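You operate a simulated robot arm through the tools that you are given. There is no shell and no other tool.

The job below is to be done with a simulated robot arm. You get a single attempt, and the scene is never put back.

JOB
Set the controls near the flange bench. At the end: the white clip knob is turned to on; the orange clip knob is turned to on; the green wing nut is turned to tight; the yellow wing nut is turned to tight; whatever was shut is shut again. Leave all else as you found it, and nothing knocked over.

It is judged by the outcome, as a careful person would: the job done as asked, and still so three seconds after it is handed in. It fails if anything else is knocked over, pushed out of place, dropped, spilled or broken.

ROBOT AND FRAMES
A 7-joint arm with a two-finger parallel gripper, fixed in place. Base frame: the origin is on the floor under the middle of its stand, x ahead of it, y to its left, z up; the work surface is at about z = 0.9. Readings come in m, rad, newtons and seconds.
With the tool pointing down near the work surface it reaches from about 0.38 to 0.9 m from the base axis. Its first joint turns from -2.496 to 2.496 rad. Payload 3 kg.
The TCP is the grasp point between the finger pads, 0.03 m short of the fingertips. In the tool frame z runs along the fingers and y along their closing line. The gripper opens to 0.094 m. The fingers are 0.028 m wide and 0.01 m thick; the gripper's body (0.05 by 0.096 m) begins 0.055 m behind the TCP.
Orientation is that of the tool frame in the base frame, as a unit quaternion [x, y, z, w]. With the fingers straight down and closing along the base's y, the tool's x points along the base's -x, its y along +y and its z along -z.

CONTROLS
- The arm moves only by the tool play_rows. Its argument "series" is a list of rows, each a list of 6 numbers: the shift along the tool's x, y, z in units of 200 mm (1.0 is 200 mm), then the turn, a rotation vector about the tool's x, y, z in units of 60 degrees (1.0 is 60 degrees). In form: [[tx, ty, tz, wx, wy, wz], ...]. A call has 1 to 20 rows; each row is the pose to reach, as a shift and turn from the pose commanded when the call began, along the tool's axes at that moment. "gripper" is the closure, from 0 (fully open) to 1 (shut), set as the call begins (left out, the last holds). A call with a number of a shift or a turn outside -1 to 1 is refused whole. Each row takes 0.2 s and may step no farther than 0.05 m and 0.15 rad from the row before; otherwise, or with a gripper value out of range, the whole call is refused. A pose out of reach is approached as far as the arm can. The call stops where the force on the tool passes 40 N (or 10 N more than at its start, if that is more) or the arm is blocked; 0.2 s more then pass. The fingers move at their own pace (about 0.072 m/s each) and stop on an object; they squeeze with about 43 N. The grip force told is the motor's: it shows also when the fingers shut on nothing. Time passes only in rows, and 0.2 s behind the last, so rows that repeat a pose let the fingers close. The reply holds the time, the measured pose of the TCP, the force on the tool along the base axes, the opening and the grip force, in the units named above and with some noise, with the torque about the TCP (base axes, N m) and any sound that the robot's microphone picked up, and new pictures: "views" is both (left out), scene, wrist or none.
- Cameras (640 x 400 px; columns grow to the right, rows downward): "scene" is fixed at [0.2217, -0.5012, 1.7508]; the picture's right is [0.79, -0.62, 0.00], its down [-0.41, -0.52, -0.75] and it looks along [0.46, 0.59, -0.66] (base axes); focal length 348 px, centre (320, 200). "wrist" rides on the gripper at [0.076, 0.014, -0.102] in the tool frame; the picture's right is [-0.18, 0.98, 0.00], its down [-0.75, -0.14, -0.64] and it looks along [-0.63, -0.12, 0.77] (tool axes); focal length 243 px, centre (320, 200). There is no depth. A picture from a camera that has moved, and an enlarged one, comes with that camera's place and axes in the base frame and with its lens.
- zoom(camera, box): a new picture of the part [left, top, right, bottom] of that camera's present view, enlarged. No time passes.
- close_job(): hands the job in; it is judged then, once.

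Places have to be worked out from the pictures, the camera data and where the tool is seen. Open the gripper and draw the arm clear of the work before you hand the job in, unless the task says otherwise.

The tools are called after "Request:" as a command line: name --pt "numbers of a row" for each row, then --argument value for the rest, lists and objects as JSON in quotes. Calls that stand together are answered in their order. play_rows: Moves the arm, as the interface text tells. Its arguments: {"type":"object","properties":{"series":{"type":"array","items":{"type":"array","items":{"type":"number"}}},"gripper":{"type":"number"},"views":{"type":"string","enum":["both","scene","wrist","none"]}},"required":["series"]} The other tools are called the same way: zoom (camera, box) takes an enlarged picture of a part of a camera's view; close_job () hands the job in.

At the start:

```text
clock: 0.0
tcp_pos: [0.4858, 0.1857, 1.3059]
ee_rot: [0.0, 1.0, 0.0, -0.001]
force: [0.0, -0.7, -0.2]
wrist_torque: [0.01, 0.02, 0.01]
gripper_width: 0.094
grip_force: 0.1
```

scene: 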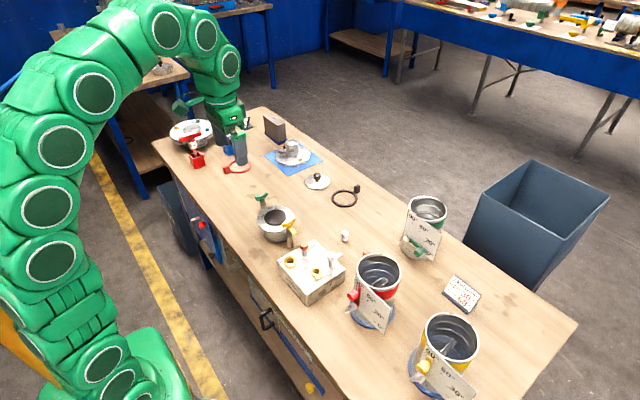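
wrist: 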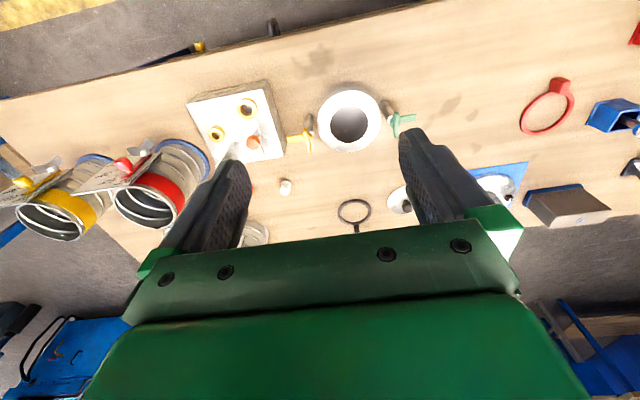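

I'll start by looking closely at the bench: the block with knobs, the flange with wing nuts, and the signs around.

Request:
zoom --camera "scene" --box '[240, 180, 360, 310]'

Request:
zoom --camera "wrist" --box '[180, 60, 440, 220]'

Request:
zoom --camera "scene" --box '[340, 180, 500, 400]'

Request:
zoom --camera "scene" --box '[160, 90, 340, 210]'

```text
3.08 times, centred on (300, 245) of scene
camera zoom: at [0.2217, -0.5012, 1.7508], right [0.79, -0.62, 0.0], down [-0.41, -0.52, -0.75], along [0.46, 0.59, -0.66], focal length 1069 px, centre (382, 62)
```

zoom: 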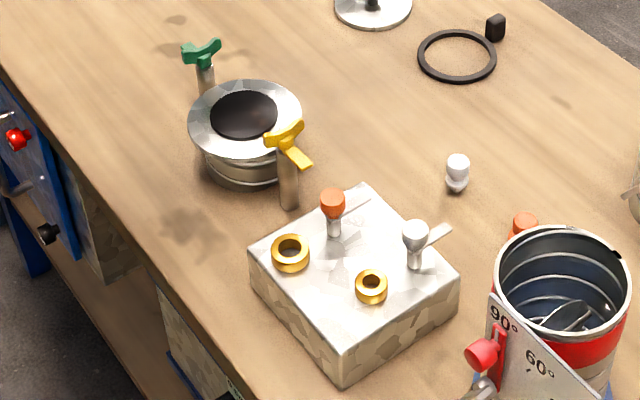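

```text
2.46 times, centred on (310, 140) of wrist
camera zoom: at [0.4089, 0.201, 1.4082], right [0.18, 0.98, 0.0], down [0.75, -0.14, 0.64], along [0.63, -0.12, -0.77], focal length 597 px, centre (345, 348)
```

zoom: 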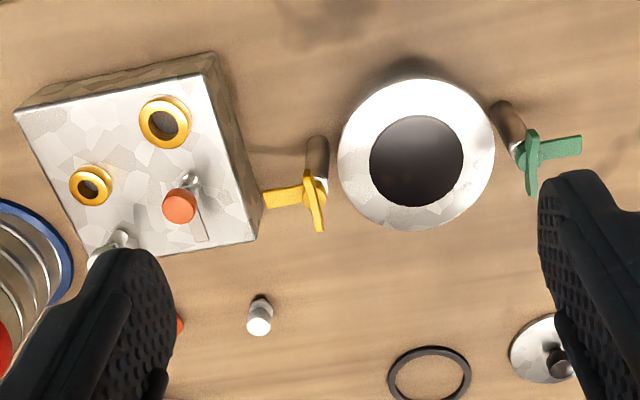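

```text
1.82 times, centred on (420, 290) of scene
camera zoom: at [0.2217, -0.5012, 1.7508], right [0.79, -0.62, 0.0], down [-0.41, -0.52, -0.75], along [0.46, 0.59, -0.66], focal length 632 px, centre (138, 36)
```

zoom: 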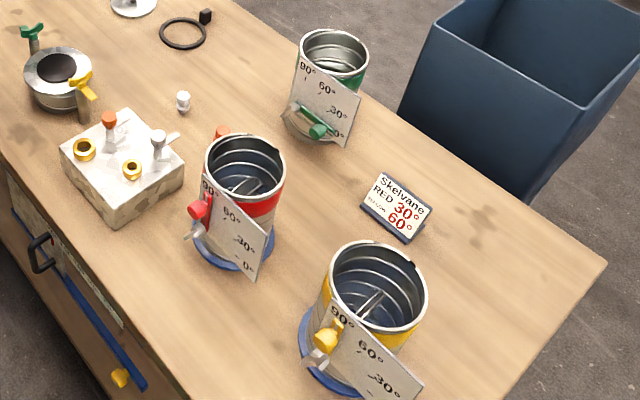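

```text
3.33 times, centred on (250, 150) of scene
camera zoom: at [0.2217, -0.5012, 1.7508], right [0.79, -0.62, 0.0], down [-0.41, -0.52, -0.75], along [0.46, 0.59, -0.66], focal length 1158 px, centre (553, 367)
```

zoom: 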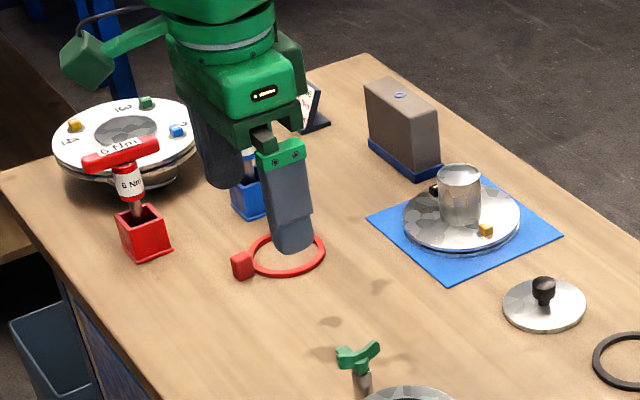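

The flange pot sits around (0.60, 0.22) with the green nut near (0.598, 0.297, 1.00) and the yellow near (0.600, 0.141, 1.00). The orange knob is near (0.587, 0.043, 1.00) and the white one near (0.62, -0.03). I'll move the wrist camera closer, staying high, to read the knobs and any markings.

Request:
play_rows --pt "0.06 -0.13 0.09 0 0 0" --pt "0.12 -0.27 0.18 0 0 0" --pt "0.18 -0.41 0.27 0 0 0" --pt "0.24 -0.54 0.36 0 0 0" --pt "0.3 -0.66 0.45 0 0 0" --pt "0.33 -0.78 0.53 0 0 0" --gripper 0

```text
clock: 1.4
tcp_pos: [0.4188, 0.0303, 1.2013]
ee_rot: [0.0, 1.0, 0.0, 0.0]
force: [1.0, -0.3, 0.1]
wrist_torque: [-0.02, -0.02, 0.02]
gripper_width: 0.094
grip_force: 0.1
camera wrist: at [0.3434, 0.0447, 1.3019], right [0.18, 0.98, 0.0], down [0.75, -0.14, 0.64], along [0.63, -0.12, -0.77], focal length 243 px, centre (320, 200)
```

scene: 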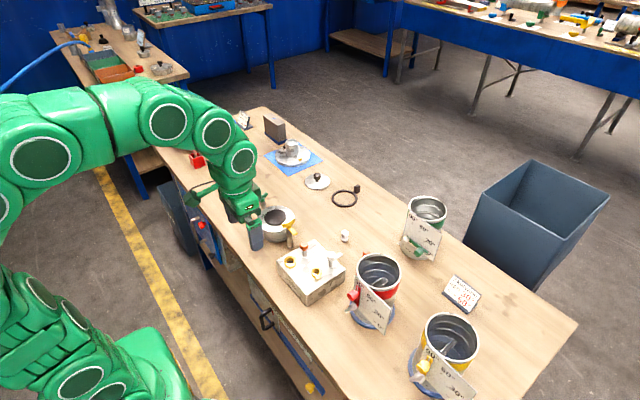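
wrist: 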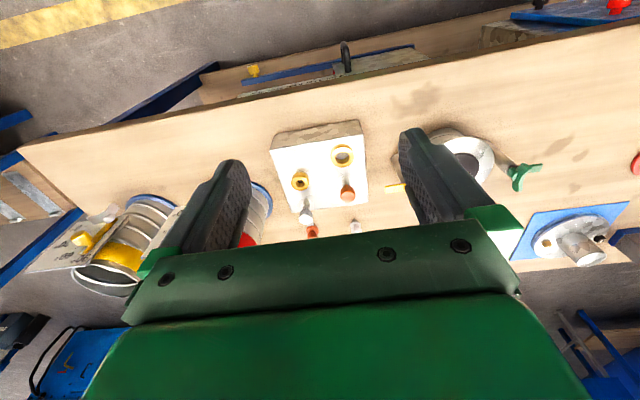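

The camera is mounted upside down (top of picture is nearer the base). The block with knobs is visible between the fingers; I'll enlarge it.

Request:
zoom --camera "wrist" --box '[255, 110, 405, 245]'

Request:
zoom --camera "scene" --box '[270, 220, 360, 310]'

Request:
zoom --camera "scene" --box '[190, 240, 350, 400]'

```text
2.96 times, centred on (330, 178) of wrist
camera zoom: at [0.3434, 0.0447, 1.3019], right [0.18, 0.98, 0.0], down [0.75, -0.14, 0.64], along [0.63, -0.12, -0.77], focal length 719 px, centre (290, 267)
```

zoom: 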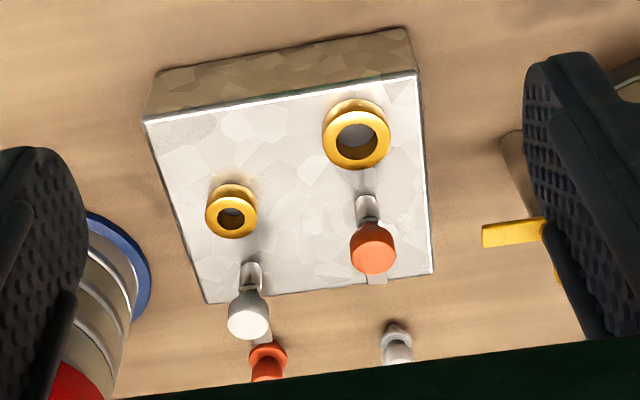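

```text
4.44 times, centred on (315, 265) of scene
camera zoom: at [0.2217, -0.5012, 1.7508], right [0.79, -0.62, 0.0], down [-0.41, -0.52, -0.75], along [0.46, 0.59, -0.66], focal length 1545 px, centre (342, -89)
```

zoom: 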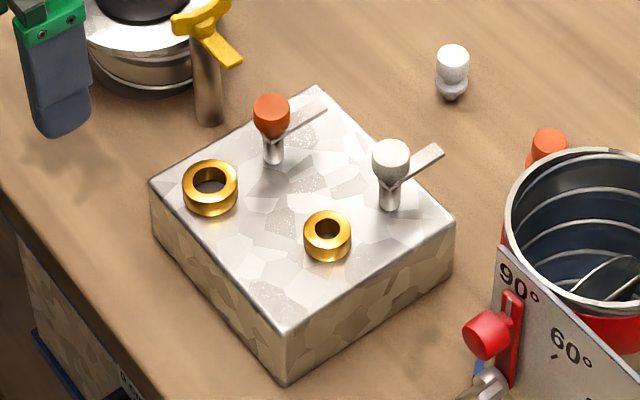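

```text
2.50 times, centred on (270, 320) of scene
camera zoom: at [0.2217, -0.5012, 1.7508], right [0.79, -0.62, 0.0], down [-0.41, -0.52, -0.75], along [0.46, 0.59, -0.66], focal length 869 px, centre (445, -100)
```

zoom: 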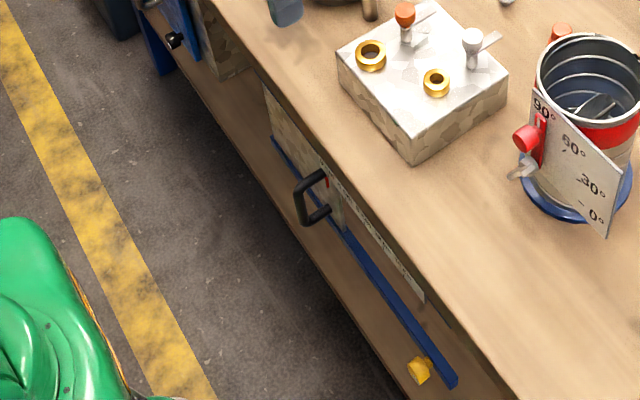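

The clip knobs have small flat bars at their stems, next to two gold sockets. I'll check the labels on the bench front and other signs in case they describe positions.

Request:
zoom --camera "scene" --box '[240, 290, 340, 400]'

Request:
zoom --camera "scene" --box '[170, 180, 270, 280]'

Request:
zoom --camera "scene" --box '[430, 260, 500, 320]'

Request:
zoom --camera "wrist" --box '[380, 110, 560, 230]'

```text
3.64 times, centred on (290, 345) of scene
camera zoom: at [0.2217, -0.5012, 1.7508], right [0.79, -0.62, 0.0], down [-0.41, -0.52, -0.75], along [0.46, 0.59, -0.66], focal length 1264 px, centre (429, -327)
```

zoom: 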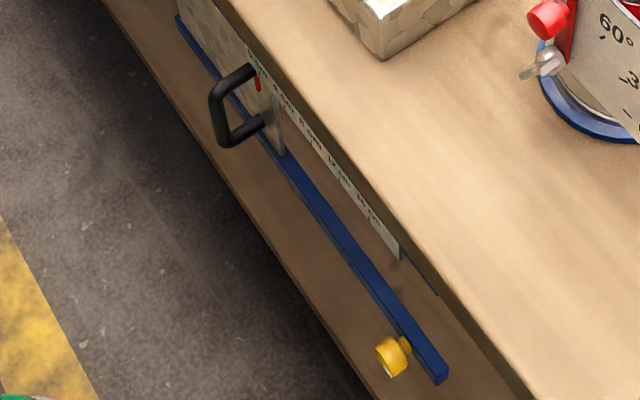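

```text
4.00 times, centred on (220, 230) of scene
camera zoom: at [0.2217, -0.5012, 1.7508], right [0.79, -0.62, 0.0], down [-0.41, -0.52, -0.75], along [0.46, 0.59, -0.66], focal length 1390 px, centre (720, 80)
```

zoom: 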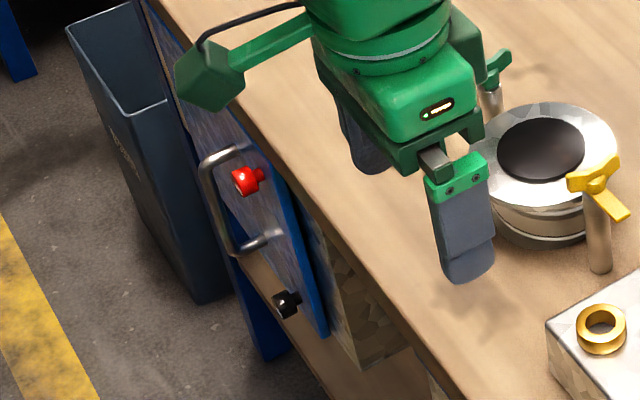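

```text
6.67 times, centred on (465, 290) of scene
camera zoom: at [0.2217, -0.5012, 1.7508], right [0.79, -0.62, 0.0], down [-0.41, -0.52, -0.75], along [0.46, 0.59, -0.66], focal length 2317 px, centre (-647, -400)
```

zoom: 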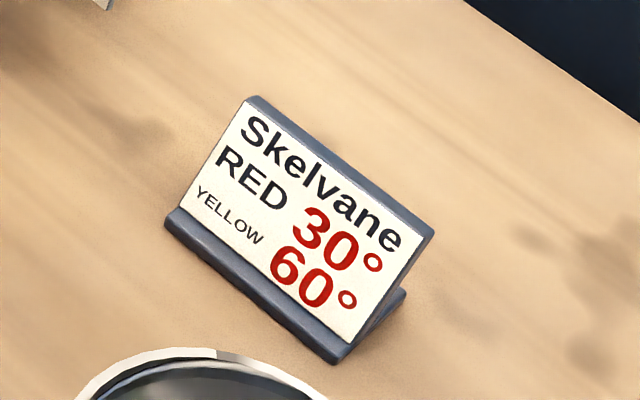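

```text
3.33 times, centred on (470, 170) of wrist
camera zoom: at [0.3434, 0.0447, 1.3019], right [0.18, 0.98, 0.0], down [0.75, -0.14, 0.64], along [0.63, -0.12, -0.77], focal length 809 px, centre (-180, 300)
```

zoom: 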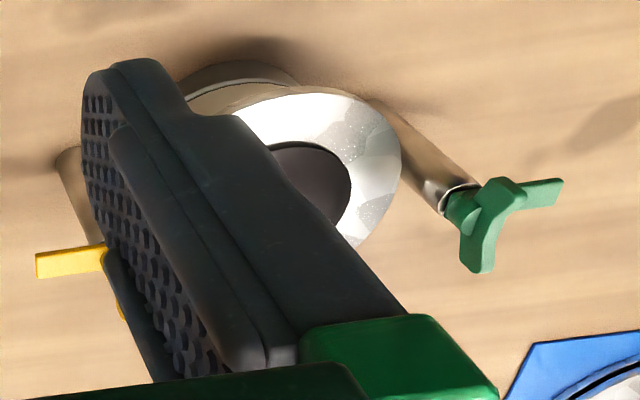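

The sockets lie about 5 cm nearer the base than each knob, and the clip bars currently point away from them (+x); the wing nuts' arms also point away from the pot. I'll go above the orange knob at a safe height and look straight down.

Request:
play_rows --pt "-0.14 0.01 0.05 0 0 0" --pt "-0.28 0.02 0.1 0 0 0" --pt "-0.42 0.03 0.15 0 0 0" --pt "-0.56 0.04 0.2 0 0 0" --pt "-0.7 0.05 0.25 0 0 0" --pt "-0.82 0.065 0.3 0 0 0" --gripper 0

Request:
zoom --camera "wrist" --box '[200, 40, 440, 200]'

Request:
zoom --camera "scene" --box '[240, 150, 360, 310]'

```text
clock: 2.8
tcp_pos: [0.5834, 0.0424, 1.1404]
ee_rot: [0.0, 1.0, 0.0, 0.0]
force: [-0.6, 0.3, 0.8]
wrist_torque: [0.01, 0.01, -0.02]
gripper_width: 0.094
grip_force: 0.0
camera wrist: at [0.5058, 0.0574, 1.2423], right [0.18, 0.98, 0.0], down [0.75, -0.14, 0.64], along [0.63, -0.12, -0.77], focal length 243 px, centre (320, 200)
```

scene: 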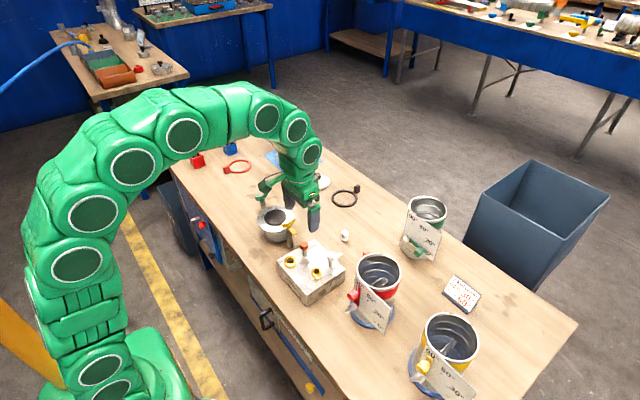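
wrist: 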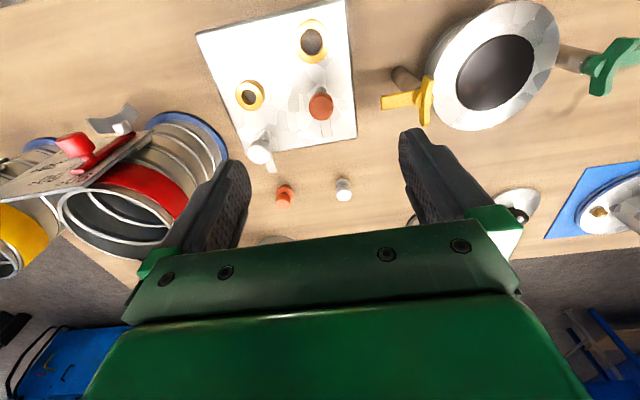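

```text
2.50 times, centred on (320, 120) of wrist
camera zoom: at [0.5058, 0.0574, 1.2423], right [0.18, 0.98, 0.0], down [0.75, -0.14, 0.64], along [0.63, -0.12, -0.77], focal length 606 px, centre (320, 400)
```

zoom: 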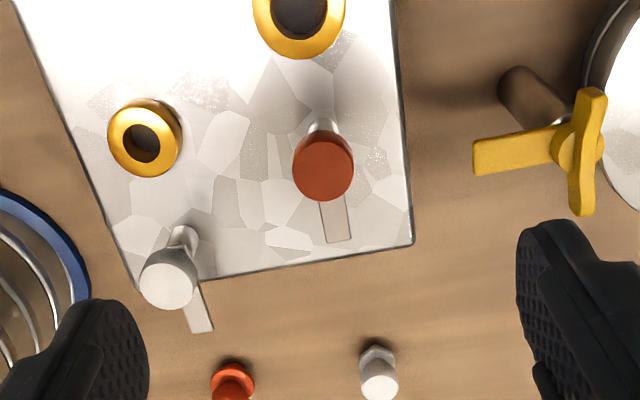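

```text
2.50 times, centred on (300, 230) of scene
camera zoom: at [0.2217, -0.5012, 1.7508], right [0.79, -0.62, 0.0], down [-0.41, -0.52, -0.75], along [0.46, 0.59, -0.66], focal length 869 px, centre (370, 125)
```

zoom: 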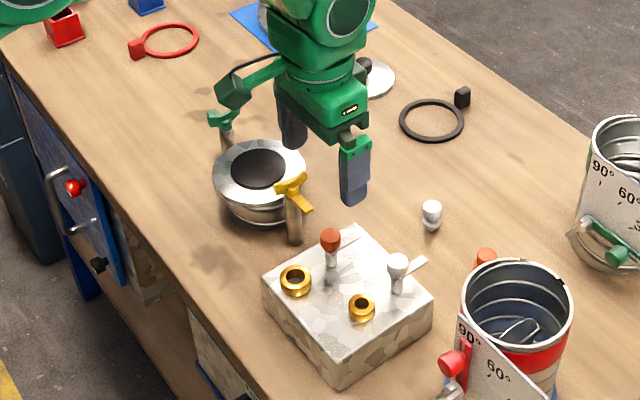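

From directly above, the orange knob is at about (0.587, 0.043), its head spanning z≈0.983–1.003, bar pointing +x. I'll half-close the fingers (so they miss the yellow arm tip) and descend to z≈1.05 to check the alignment.

Request:
play_rows --pt "-0.008 0.0 0.0 0 0 0" --pt "-0.0165 0.003 0.0 0 0 0" --pt "-0.0165 0.003 0.15 0 0 0" --pt "-0.0165 0.003 0.3 0 0 0" --pt "-0.0165 0.003 0.45 0 0 0" --gripper 0.45

Request:
zoom --camera "wrist" --box '[220, 60, 420, 220]'

Request:
zoom --camera "scene" --box '[270, 180, 370, 280]'

```text
clock: 4.0
tcp_pos: [0.5865, 0.0448, 1.0501]
ee_rot: [0.0, 1.0, 0.0, 0.002]
force: [-0.4, 0.0, 0.4]
wrist_torque: [-0.01, 0.01, 0.01]
gripper_width: 0.0515
grip_force: 0.1
camera wrist: at [0.5103, 0.0587, 1.1528], right [0.18, 0.98, 0.0], down [0.75, -0.14, 0.64], along [0.63, -0.12, -0.77], focal length 243 px, centre (320, 200)
```

scene: 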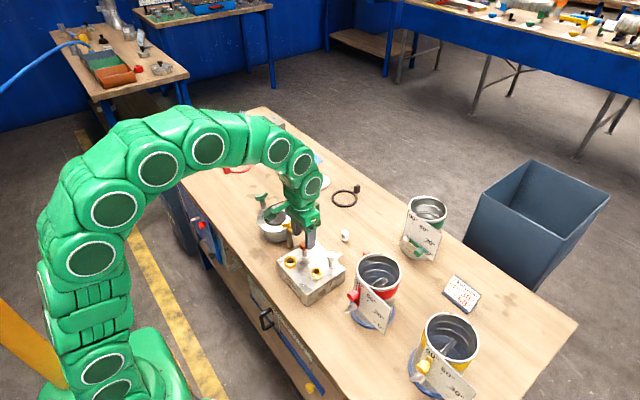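
wrist: 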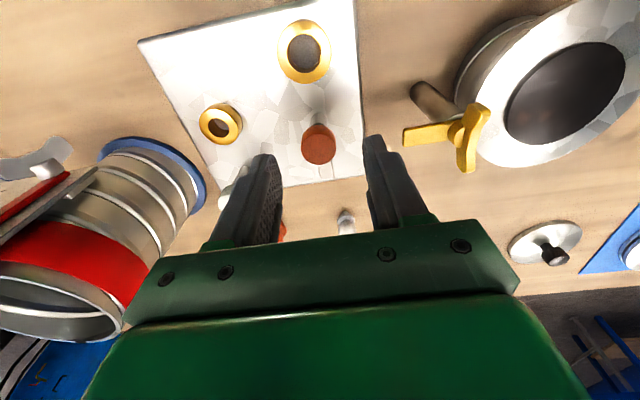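

```text
2.50 times, centred on (320, 140) of wrist
camera zoom: at [0.5103, 0.0587, 1.1528], right [0.18, 0.98, 0.0], down [0.75, -0.14, 0.64], along [0.63, -0.12, -0.77], focal length 606 px, centre (320, 350)
```

zoom: 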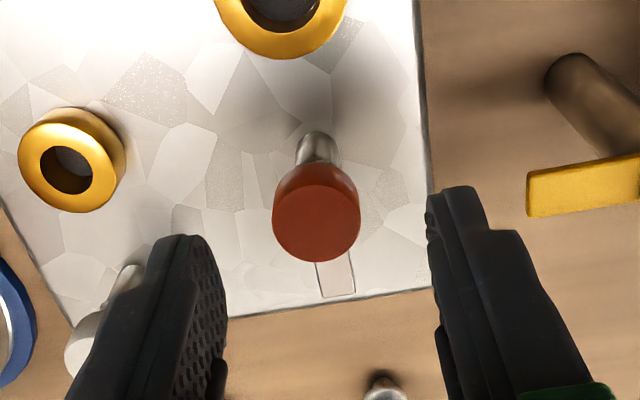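

```text
4.00 times, centred on (320, 230) of scene
camera zoom: at [0.2217, -0.5012, 1.7508], right [0.79, -0.62, 0.0], down [-0.41, -0.52, -0.75], along [0.46, 0.59, -0.66], focal length 1390 px, centre (320, 80)
```

zoom: 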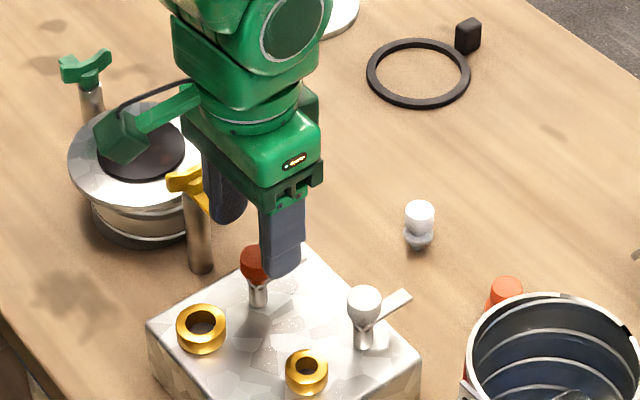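

The orange knob is centred between the fingers. I'll go down so the fingertips end just below its head (TCP z≈1.012), then close on it.

Request:
play_rows --pt "0.0 -0.004 0.06 0 0 0" --pt "0.0 -0.006 0.12 0 0 0" --pt "0.0 -0.006 0.19 0 0 0" --pt "0.0 -0.006 0.19 0 0 0" --gripper 0.45

Request:
zoom --camera "scene" --box '[270, 200, 350, 280]'

Request:
zoom --camera "wrist" --box '[220, 80, 420, 240]'

```text
clock: 5.0
tcp_pos: [0.5876, 0.0419, 1.0116]
ee_rot: [0.0, 1.0, 0.0, 0.001]
force: [1.4, -0.2, -0.7]
wrist_torque: [-0.04, -0.02, 0.0]
gripper_width: 0.0517
grip_force: 0.0
camera wrist: at [0.5108, 0.0567, 1.114], right [0.18, 0.98, 0.0], down [0.75, -0.14, 0.64], along [0.63, -0.12, -0.77], focal length 243 px, centre (320, 200)
```

scene: 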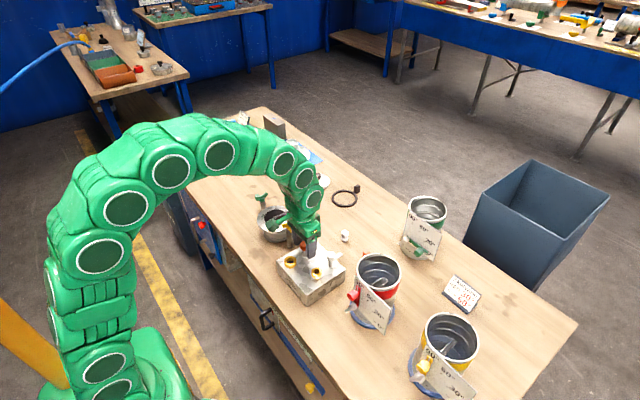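
wrist: 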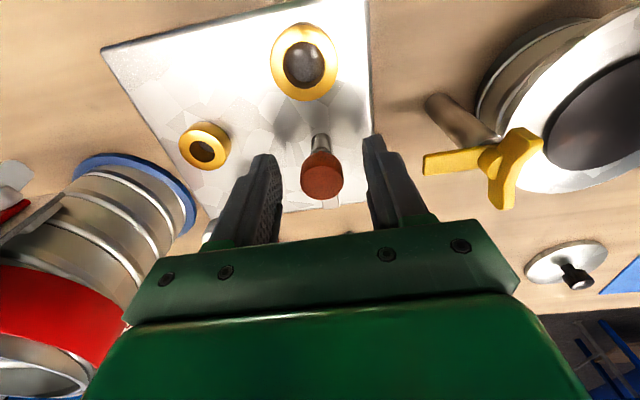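

```text
5.00 times, centred on (310, 240) of scene
camera zoom: at [0.2217, -0.5012, 1.7508], right [0.79, -0.62, 0.0], down [-0.41, -0.52, -0.75], along [0.46, 0.59, -0.66], focal length 1738 px, centre (370, 0)
```

zoom: 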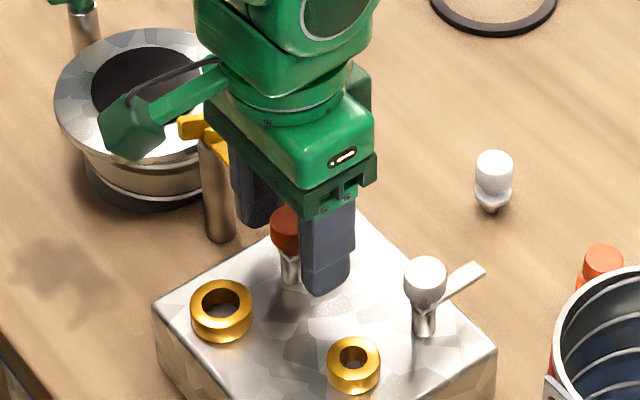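

```text
2.50 times, centred on (320, 160) of wrist
camera zoom: at [0.5108, 0.0567, 1.114], right [0.18, 0.98, 0.0], down [0.75, -0.14, 0.64], along [0.63, -0.12, -0.77], focal length 606 px, centre (320, 300)
```

zoom: 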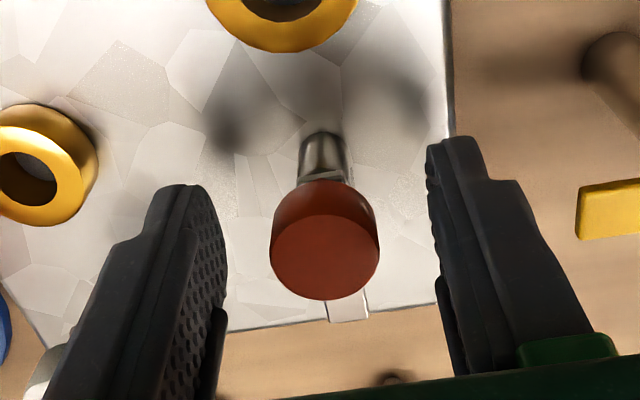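

The fingers straddle the orange head at the right height. Closing on it now.

Request:
play_rows --pt "0 0 0 0 0 0" --pt "0 0 0 0 0 0" --pt "0 0 0 0 0 0" --pt "0 0 0 0 0 0" --gripper 1 --views "wrist"

Request:
zoom --camera "wrist" --box '[220, 80, 420, 240]'

```text
clock: 6.0
tcp_pos: [0.586, 0.0428, 1.0117]
ee_rot: [0.0, 1.0, 0.001, 0.001]
force: [3.2, 28.9, -3.0]
wrist_torque: [0.08, -0.4, 0.01]
gripper_width: 0.0237
grip_force: 44.8
camera wrist: at [0.5107, 0.0576, 1.1141], right [0.18, 0.98, 0.0], down [0.75, -0.14, 0.64], along [0.63, -0.12, -0.77], focal length 243 px, centre (320, 200)
```

wrist: 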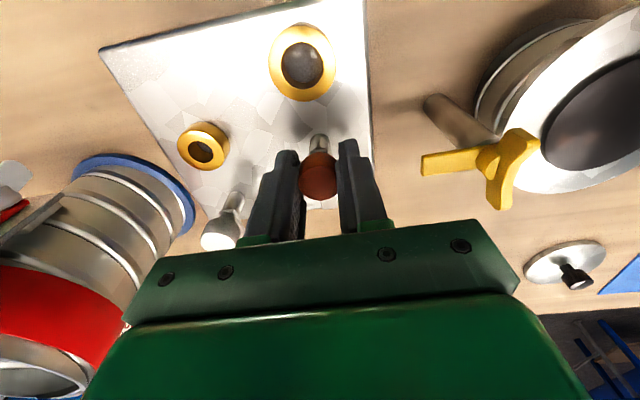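

```text
2.50 times, centred on (320, 160) of wrist
camera zoom: at [0.5107, 0.0576, 1.1141], right [0.18, 0.98, 0.0], down [0.75, -0.14, 0.64], along [0.63, -0.12, -0.77], focal length 606 px, centre (320, 300)
```

zoom: 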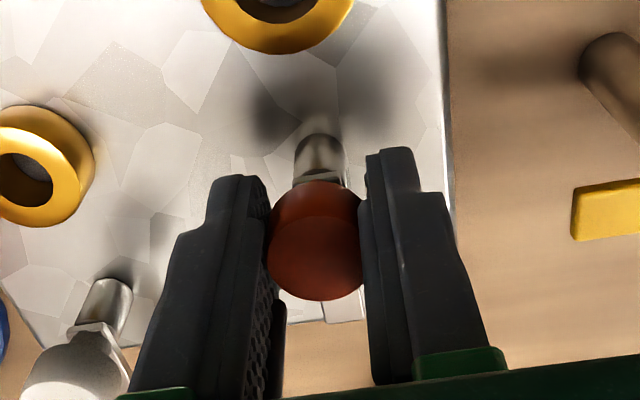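

Gripped, but there is a 29 N sideways load in +y, so the knob axis lies slightly to +y of my tool axis. I'll shift 1.5 mm to relieve it.

Request:
play_rows --pt "0 0.004 0 0 0 0" --pt "0 0.0075 0 0 0 0" --pt "0 0.0075 0 0 0 0" --gripper 1 --views "none"

```text
clock: 6.8
tcp_pos: [0.5866, 0.0418, 1.0117]
ee_rot: [0.0, 1.0, 0.0, -0.001]
force: [9.8, 10.7, -5.8]
wrist_torque: [0.27, -0.63, -0.06]
gripper_width: 0.0237
grip_force: 45.0
```

Request:
play_rows --pt "-0.002 0.002 0 0 0 0" --pt "-0.004 0.004 0 0 0 0" --pt "-0.004 0.004 0 0 0 0" --gripper 1 --views "none"

```text
clock: 7.6
tcp_pos: [0.5869, 0.0432, 1.0129]
ee_rot: [0.0, 1.0, -0.001, -0.001]
force: [-11.8, -20.7, 12.0]
wrist_torque: [-0.06, 0.69, -0.02]
gripper_width: 0.024
grip_force: 44.9
```

The load flipped sign; it may still be settling. I'll hold still and re-read.

Request:
play_rows --pt "0 0 0 0 0 0" --pt "0 0 0 0 0 0" --gripper 1 --views "none"

```text
clock: 8.3
tcp_pos: [0.587, 0.0435, 1.012]
ee_rot: [0.0, 1.0, 0.0, -0.001]
force: [-12.0, -8.2, 7.0]
wrist_torque: [0.17, 0.17, 0.0]
gripper_width: 0.0242
grip_force: 45.6
stopped in row 2: the force on the tool passed its limit at 41 N (the readings are from after the stop); the commanded pose is now the measured one
```

The grip has some contact jitter. I'll try a small test turn clockwise (from above) and watch the torque and the knob.

Request:
play_rows --pt "0 0 0 0 0 0.05" --pt "0 0 0 0 0 0.12" --pt "0 0 0 0 0 0.2" --pt "0 0 0 0 0 0.28" --pt "0 0 0 0 0 0.36" --gripper 1

Request:
zoom --camera "scene" --box '[270, 200, 350, 280]'

```text
clock: 9.5
tcp_pos: [0.5863, 0.0425, 1.0111]
ee_rot: [0.188, 0.982, -0.001, -0.002]
force: [-12.8, -9.4, -4.1]
wrist_torque: [0.35, 0.22, 0.02]
gripper_width: 0.0238
grip_force: 44.9
camera wrist: at [0.5217, 0.0849, 1.1142], right [0.53, 0.85, 0.0], down [0.65, -0.41, 0.64], along [0.54, -0.34, -0.77], focal length 243 px, centre (320, 200)
```

scene: 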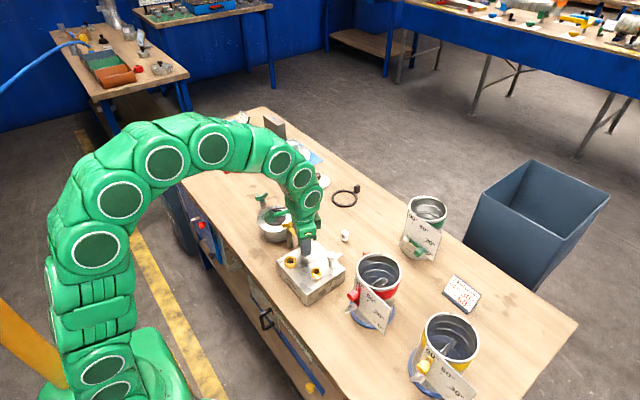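
wrist: 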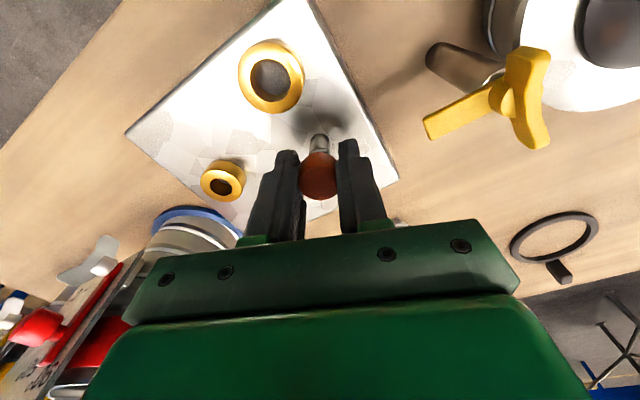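

```text
5.00 times, centred on (310, 240) of scene
camera zoom: at [0.2217, -0.5012, 1.7508], right [0.79, -0.62, 0.0], down [-0.41, -0.52, -0.75], along [0.46, 0.59, -0.66], focal length 1738 px, centre (370, 0)
```

zoom: 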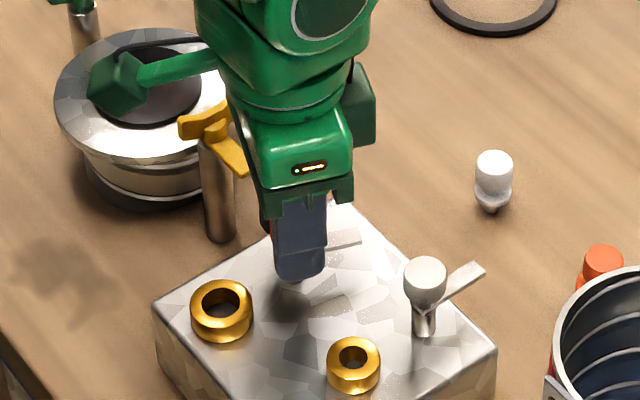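

The bar turned with the knob (about 21° clockwise) with almost no resisting torque. I'll continue clockwise.

Request:
play_rows --pt "0 0 0 0 0 0.1" --pt "0 0 0 0 0 0.2" --pt "0 0 0 0 0 0.3" --pt "0 0 0 0 0 0.4" --pt "0 0 0 0 0 0.5" --pt "0 0 0 0 0 0.6" --pt "0 0 0 0 0 0.7" --gripper 1

Request:
zoom --camera "scene" --box '[270, 200, 350, 280]'

```text
clock: 11.1
tcp_pos: [0.5878, 0.043, 1.0113]
ee_rot: [0.528, 0.849, 0.0, 0.0]
force: [-14.1, -17.1, 4.0]
wrist_torque: [0.7, 0.23, 0.03]
gripper_width: 0.0241
grip_force: 45.0
camera wrist: at [0.566, 0.1179, 1.114], right [0.96, 0.27, 0.0], down [0.21, -0.74, 0.64], along [0.17, -0.62, -0.77], focal length 243 px, centre (320, 200)
```

scene: 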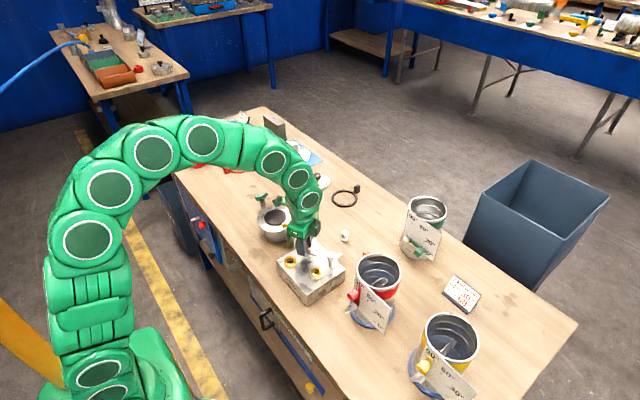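
wrist: 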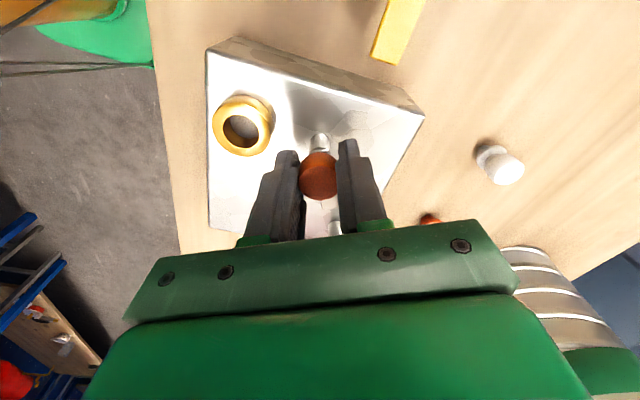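

```text
5.00 times, centred on (310, 240) of scene
camera zoom: at [0.2217, -0.5012, 1.7508], right [0.79, -0.62, 0.0], down [-0.41, -0.52, -0.75], along [0.46, 0.59, -0.66], focal length 1738 px, centre (370, 0)
```

zoom: 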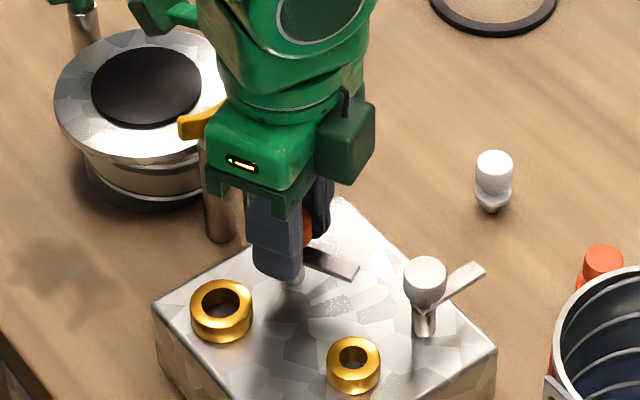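

The bar has followed to about 64°. Continuing in the same direction.

Request:
play_rows --pt "0 0 0 0 0 0.1" --pt "0 0 0 0 0 0.2" --pt "0 0 0 0 0 0.3" --pt "0 0 0 0 0 0.4" --pt "0 0 0 0 0 0.5" --gripper 1

Request:
zoom --camera "scene" --box '[270, 200, 350, 280]'

```text
clock: 12.1
tcp_pos: [0.5877, 0.0424, 1.0122]
ee_rot: [0.691, 0.723, -0.002, 0.0]
force: [-9.8, -2.4, 4.1]
wrist_torque: [0.64, -0.32, -0.03]
gripper_width: 0.0236
grip_force: 45.1
stopped in row 5: the force on the tool passed its limit at 40 N (the readings are from after the stop); the commanded pose is now the measured one
camera wrist: at [0.5976, 0.1201, 1.1138], right [0.99, -0.14, 0.0], down [-0.11, -0.76, 0.64], along [-0.09, -0.64, -0.76], focal length 243 px, centre (320, 200)
```

scene: 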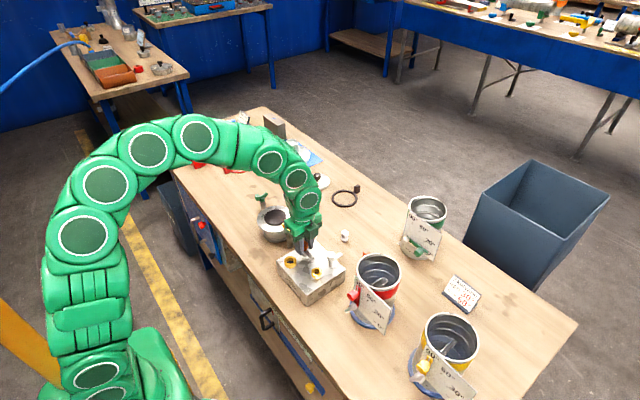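
wrist: 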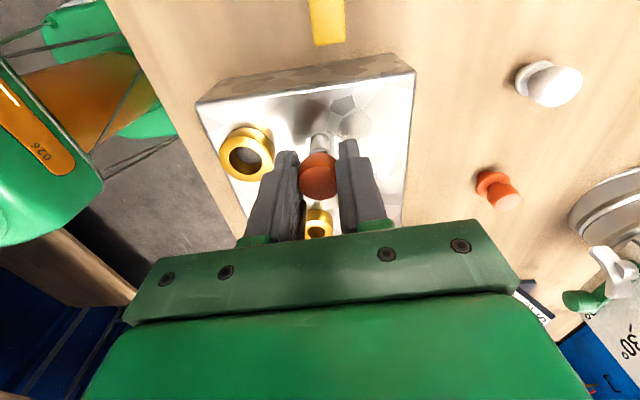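

```text
5.00 times, centred on (310, 240) of scene
camera zoom: at [0.2217, -0.5012, 1.7508], right [0.79, -0.62, 0.0], down [-0.41, -0.52, -0.75], along [0.46, 0.59, -0.66], focal length 1738 px, centre (370, 0)
```

zoom: 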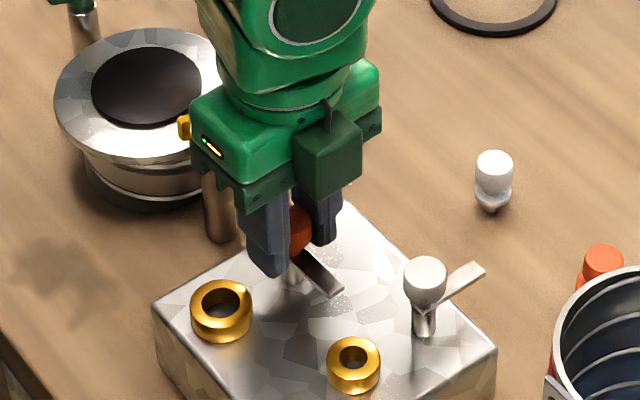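

The bar has reached about 87° (pointing −y) and the force limit stopped me; I can't tell yet if that is a stop of the knob or grip jitter. I'll try a small further turn and compare the bar.

Request:
play_rows --pt "0 0 0 0 0 0.06" --pt "0 0 0 0 0 0.12" --pt "0 0 0 0 0 0.18" --pt "0 0 0 0 0 0.24" --gripper 1

Request:
zoom --camera "scene" --box '[270, 200, 350, 280]'

```text
clock: 13.1
tcp_pos: [0.5864, 0.042, 1.0118]
ee_rot: [0.776, 0.631, -0.002, 0.001]
force: [-17.8, -0.4, 11.6]
wrist_torque: [-0.81, 0.09, -0.01]
gripper_width: 0.024
grip_force: 44.8
camera wrist: at [0.6164, 0.1151, 1.1137], right [0.92, -0.38, 0.0], down [-0.29, -0.71, 0.64], along [-0.25, -0.6, -0.76], focal length 243 px, centre (320, 200)
```

scene: 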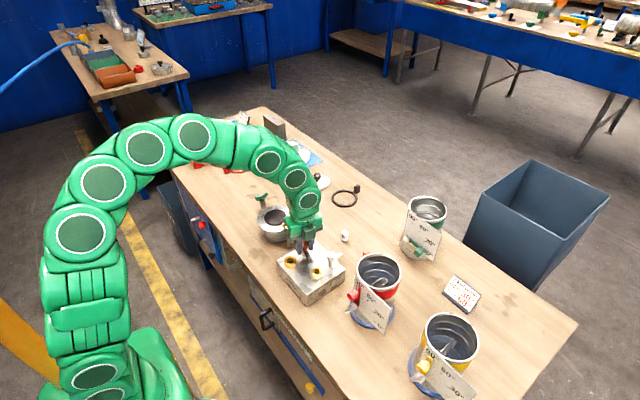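
wrist: 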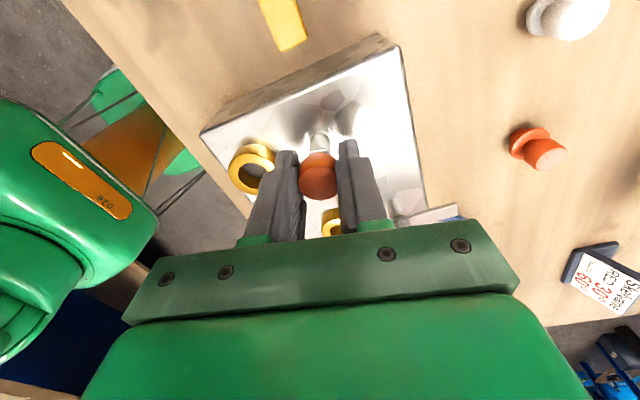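

```text
5.00 times, centred on (310, 240) of scene
camera zoom: at [0.2217, -0.5012, 1.7508], right [0.79, -0.62, 0.0], down [-0.41, -0.52, -0.75], along [0.46, 0.59, -0.66], focal length 1738 px, centre (370, 0)
```

zoom: 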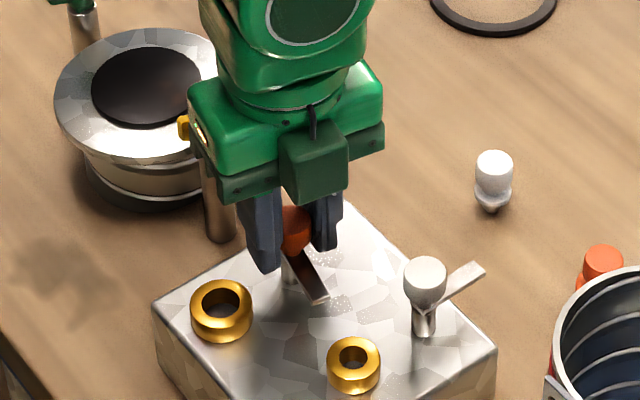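

The bar keeps moving with the gripper past 100°, so that was only jitter. I'll continue toward 180° (over the socket), watching for a real stop or a click.

Request:
play_rows --pt "0 0 0 0 0 0.1" --pt "0 0 0 0 0 0.2" --pt "0 0 0 0 0 0.3" --pt "0 0 0 0 0 0.4" --pt "0 0 0 0 0 0.5" --pt "0 0 0 0 0 0.6" --pt "0 0 0 0 0 0.7" --gripper 1

Request:
zoom --camera "scene" --box '[270, 200, 350, 280]'

```text
clock: 14.7
tcp_pos: [0.586, 0.0428, 1.0119]
ee_rot: [0.945, 0.327, 0.0, 0.0]
force: [-10.3, -0.3, 16.0]
wrist_torque: [0.25, -0.14, -0.04]
gripper_width: 0.0235
grip_force: 45.2
stopped in row 7: the force on the tool passed its limit at 42 N (the readings are from after the stop); the commanded pose is now the measured one
camera wrist: at [0.6552, 0.0793, 1.1137], right [0.46, -0.89, 0.0], down [-0.68, -0.35, 0.64], along [-0.57, -0.3, -0.77], focal length 243 px, centre (320, 200)
```

scene: 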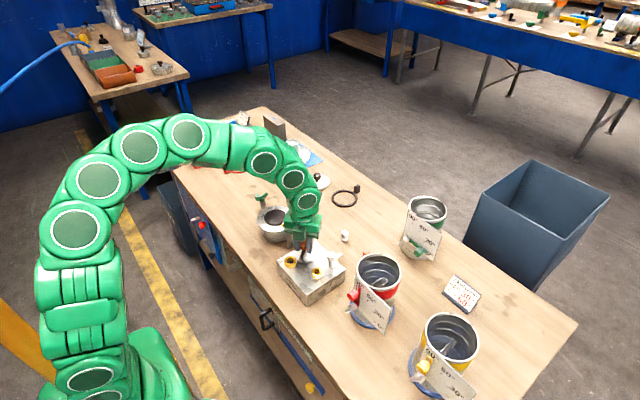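
wrist: 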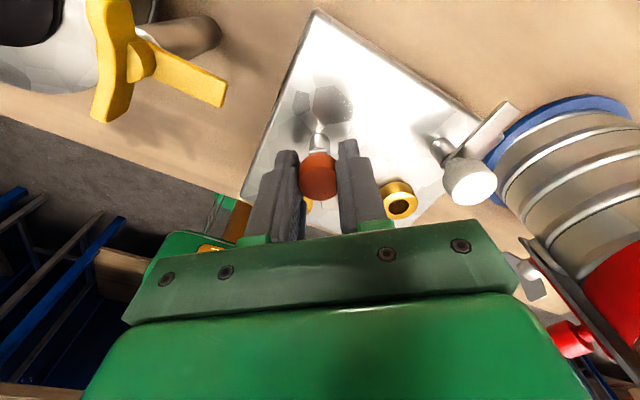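

```text
5.00 times, centred on (310, 240) of scene
camera zoom: at [0.2217, -0.5012, 1.7508], right [0.79, -0.62, 0.0], down [-0.41, -0.52, -0.75], along [0.46, 0.59, -0.66], focal length 1738 px, centre (370, 0)
```

zoom: 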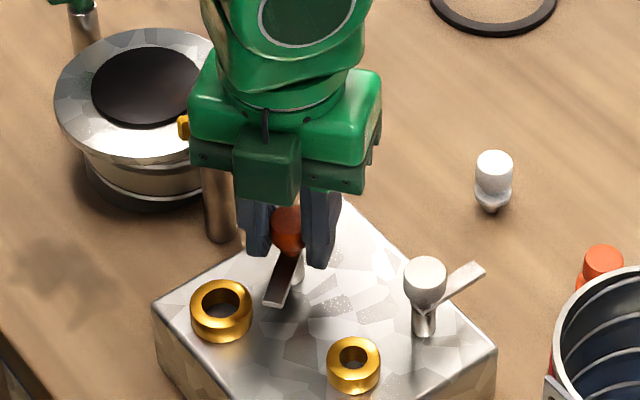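

Now at about 142°, the bar is swinging toward the big socket. I'll continue in small steps and check it clears/overlaps the socket ring.

Request:
play_rows --pt "0 0 0 0 0 0.08" --pt "0 0 0 0 0 0.16" --pt "0 0 0 0 0 0.24" --pt "0 0 0 0 0 0.32" --gripper 1

Request:
zoom --camera "scene" --box '[270, 200, 350, 280]'

```text
clock: 15.7
tcp_pos: [0.5872, 0.0424, 1.0115]
ee_rot: [0.986, 0.165, -0.001, 0.001]
force: [-18.6, -5.0, 27.9]
wrist_torque: [0.28, 0.17, -0.01]
gripper_width: 0.0241
grip_force: 45.1
camera wrist: at [0.6632, 0.0548, 1.1137], right [0.15, -0.99, 0.0], down [-0.76, -0.11, 0.64], along [-0.64, -0.09, -0.77], focal length 243 px, centre (320, 200)
```

scene: 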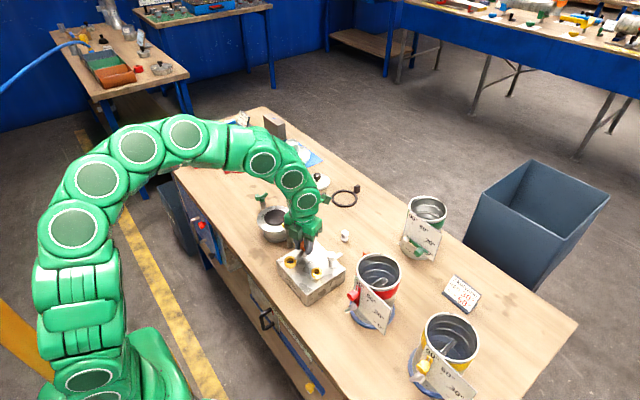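
wrist: 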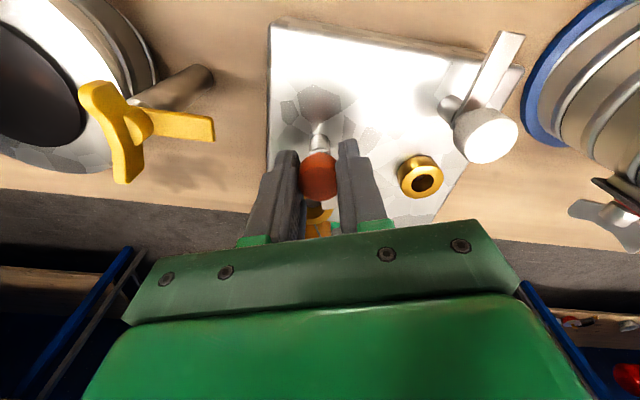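

```text
5.00 times, centred on (310, 240) of scene
camera zoom: at [0.2217, -0.5012, 1.7508], right [0.79, -0.62, 0.0], down [-0.41, -0.52, -0.75], along [0.46, 0.59, -0.66], focal length 1738 px, centre (370, 0)
```

zoom: 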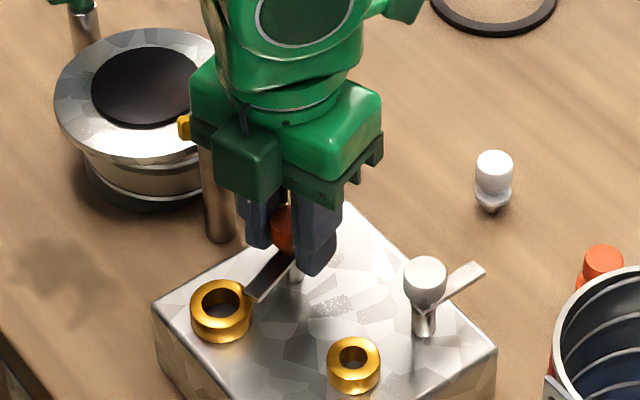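

The bar now overlaps the ring edge at ~161° and passes over it. I'll continue the last ~19°.

Request:
play_rows --pt "0 0 -0.003 0 0 0.06" --pt "0 0 -0.005 0 0 0.12" --pt "0 0 -0.005 0 0 0.18" --pt "0 0 -0.005 0 0 0.24" --pt "0 0 -0.005 0 0 0.3" --gripper 1

Request:
zoom --camera "scene" --box '[270, 200, 350, 280]'

```text
clock: 16.9
tcp_pos: [0.588, 0.042, 1.0107]
ee_rot: [1.0, 0.008, -0.001, 0.001]
force: [-16.9, -6.3, -6.4]
wrist_torque: [0.24, -0.34, 0.01]
gripper_width: 0.0237
grip_force: 44.8
camera wrist: at [0.6632, 0.0306, 1.1135], right [-0.17, -0.99, 0.0], down [-0.75, 0.13, 0.64], along [-0.64, 0.11, -0.76], focal length 243 px, centre (320, 200)
```

scene: 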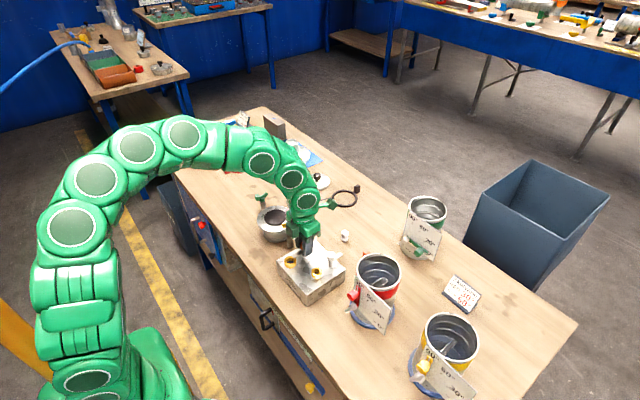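
wrist: 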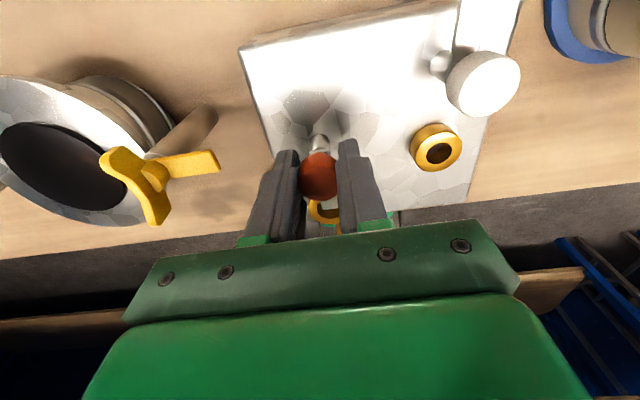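

```text
5.00 times, centred on (310, 240) of scene
camera zoom: at [0.2217, -0.5012, 1.7508], right [0.79, -0.62, 0.0], down [-0.41, -0.52, -0.75], along [0.46, 0.59, -0.66], focal length 1738 px, centre (370, 0)
```

zoom: 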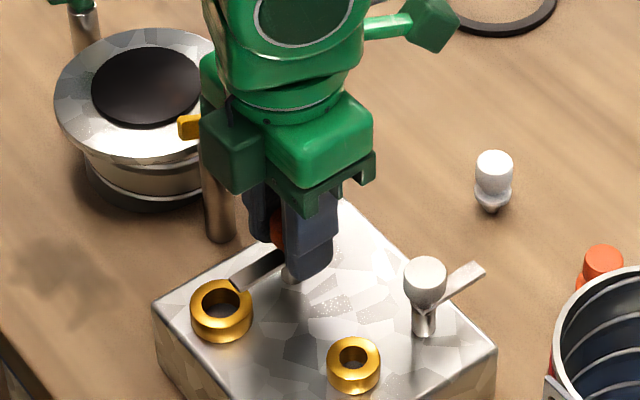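

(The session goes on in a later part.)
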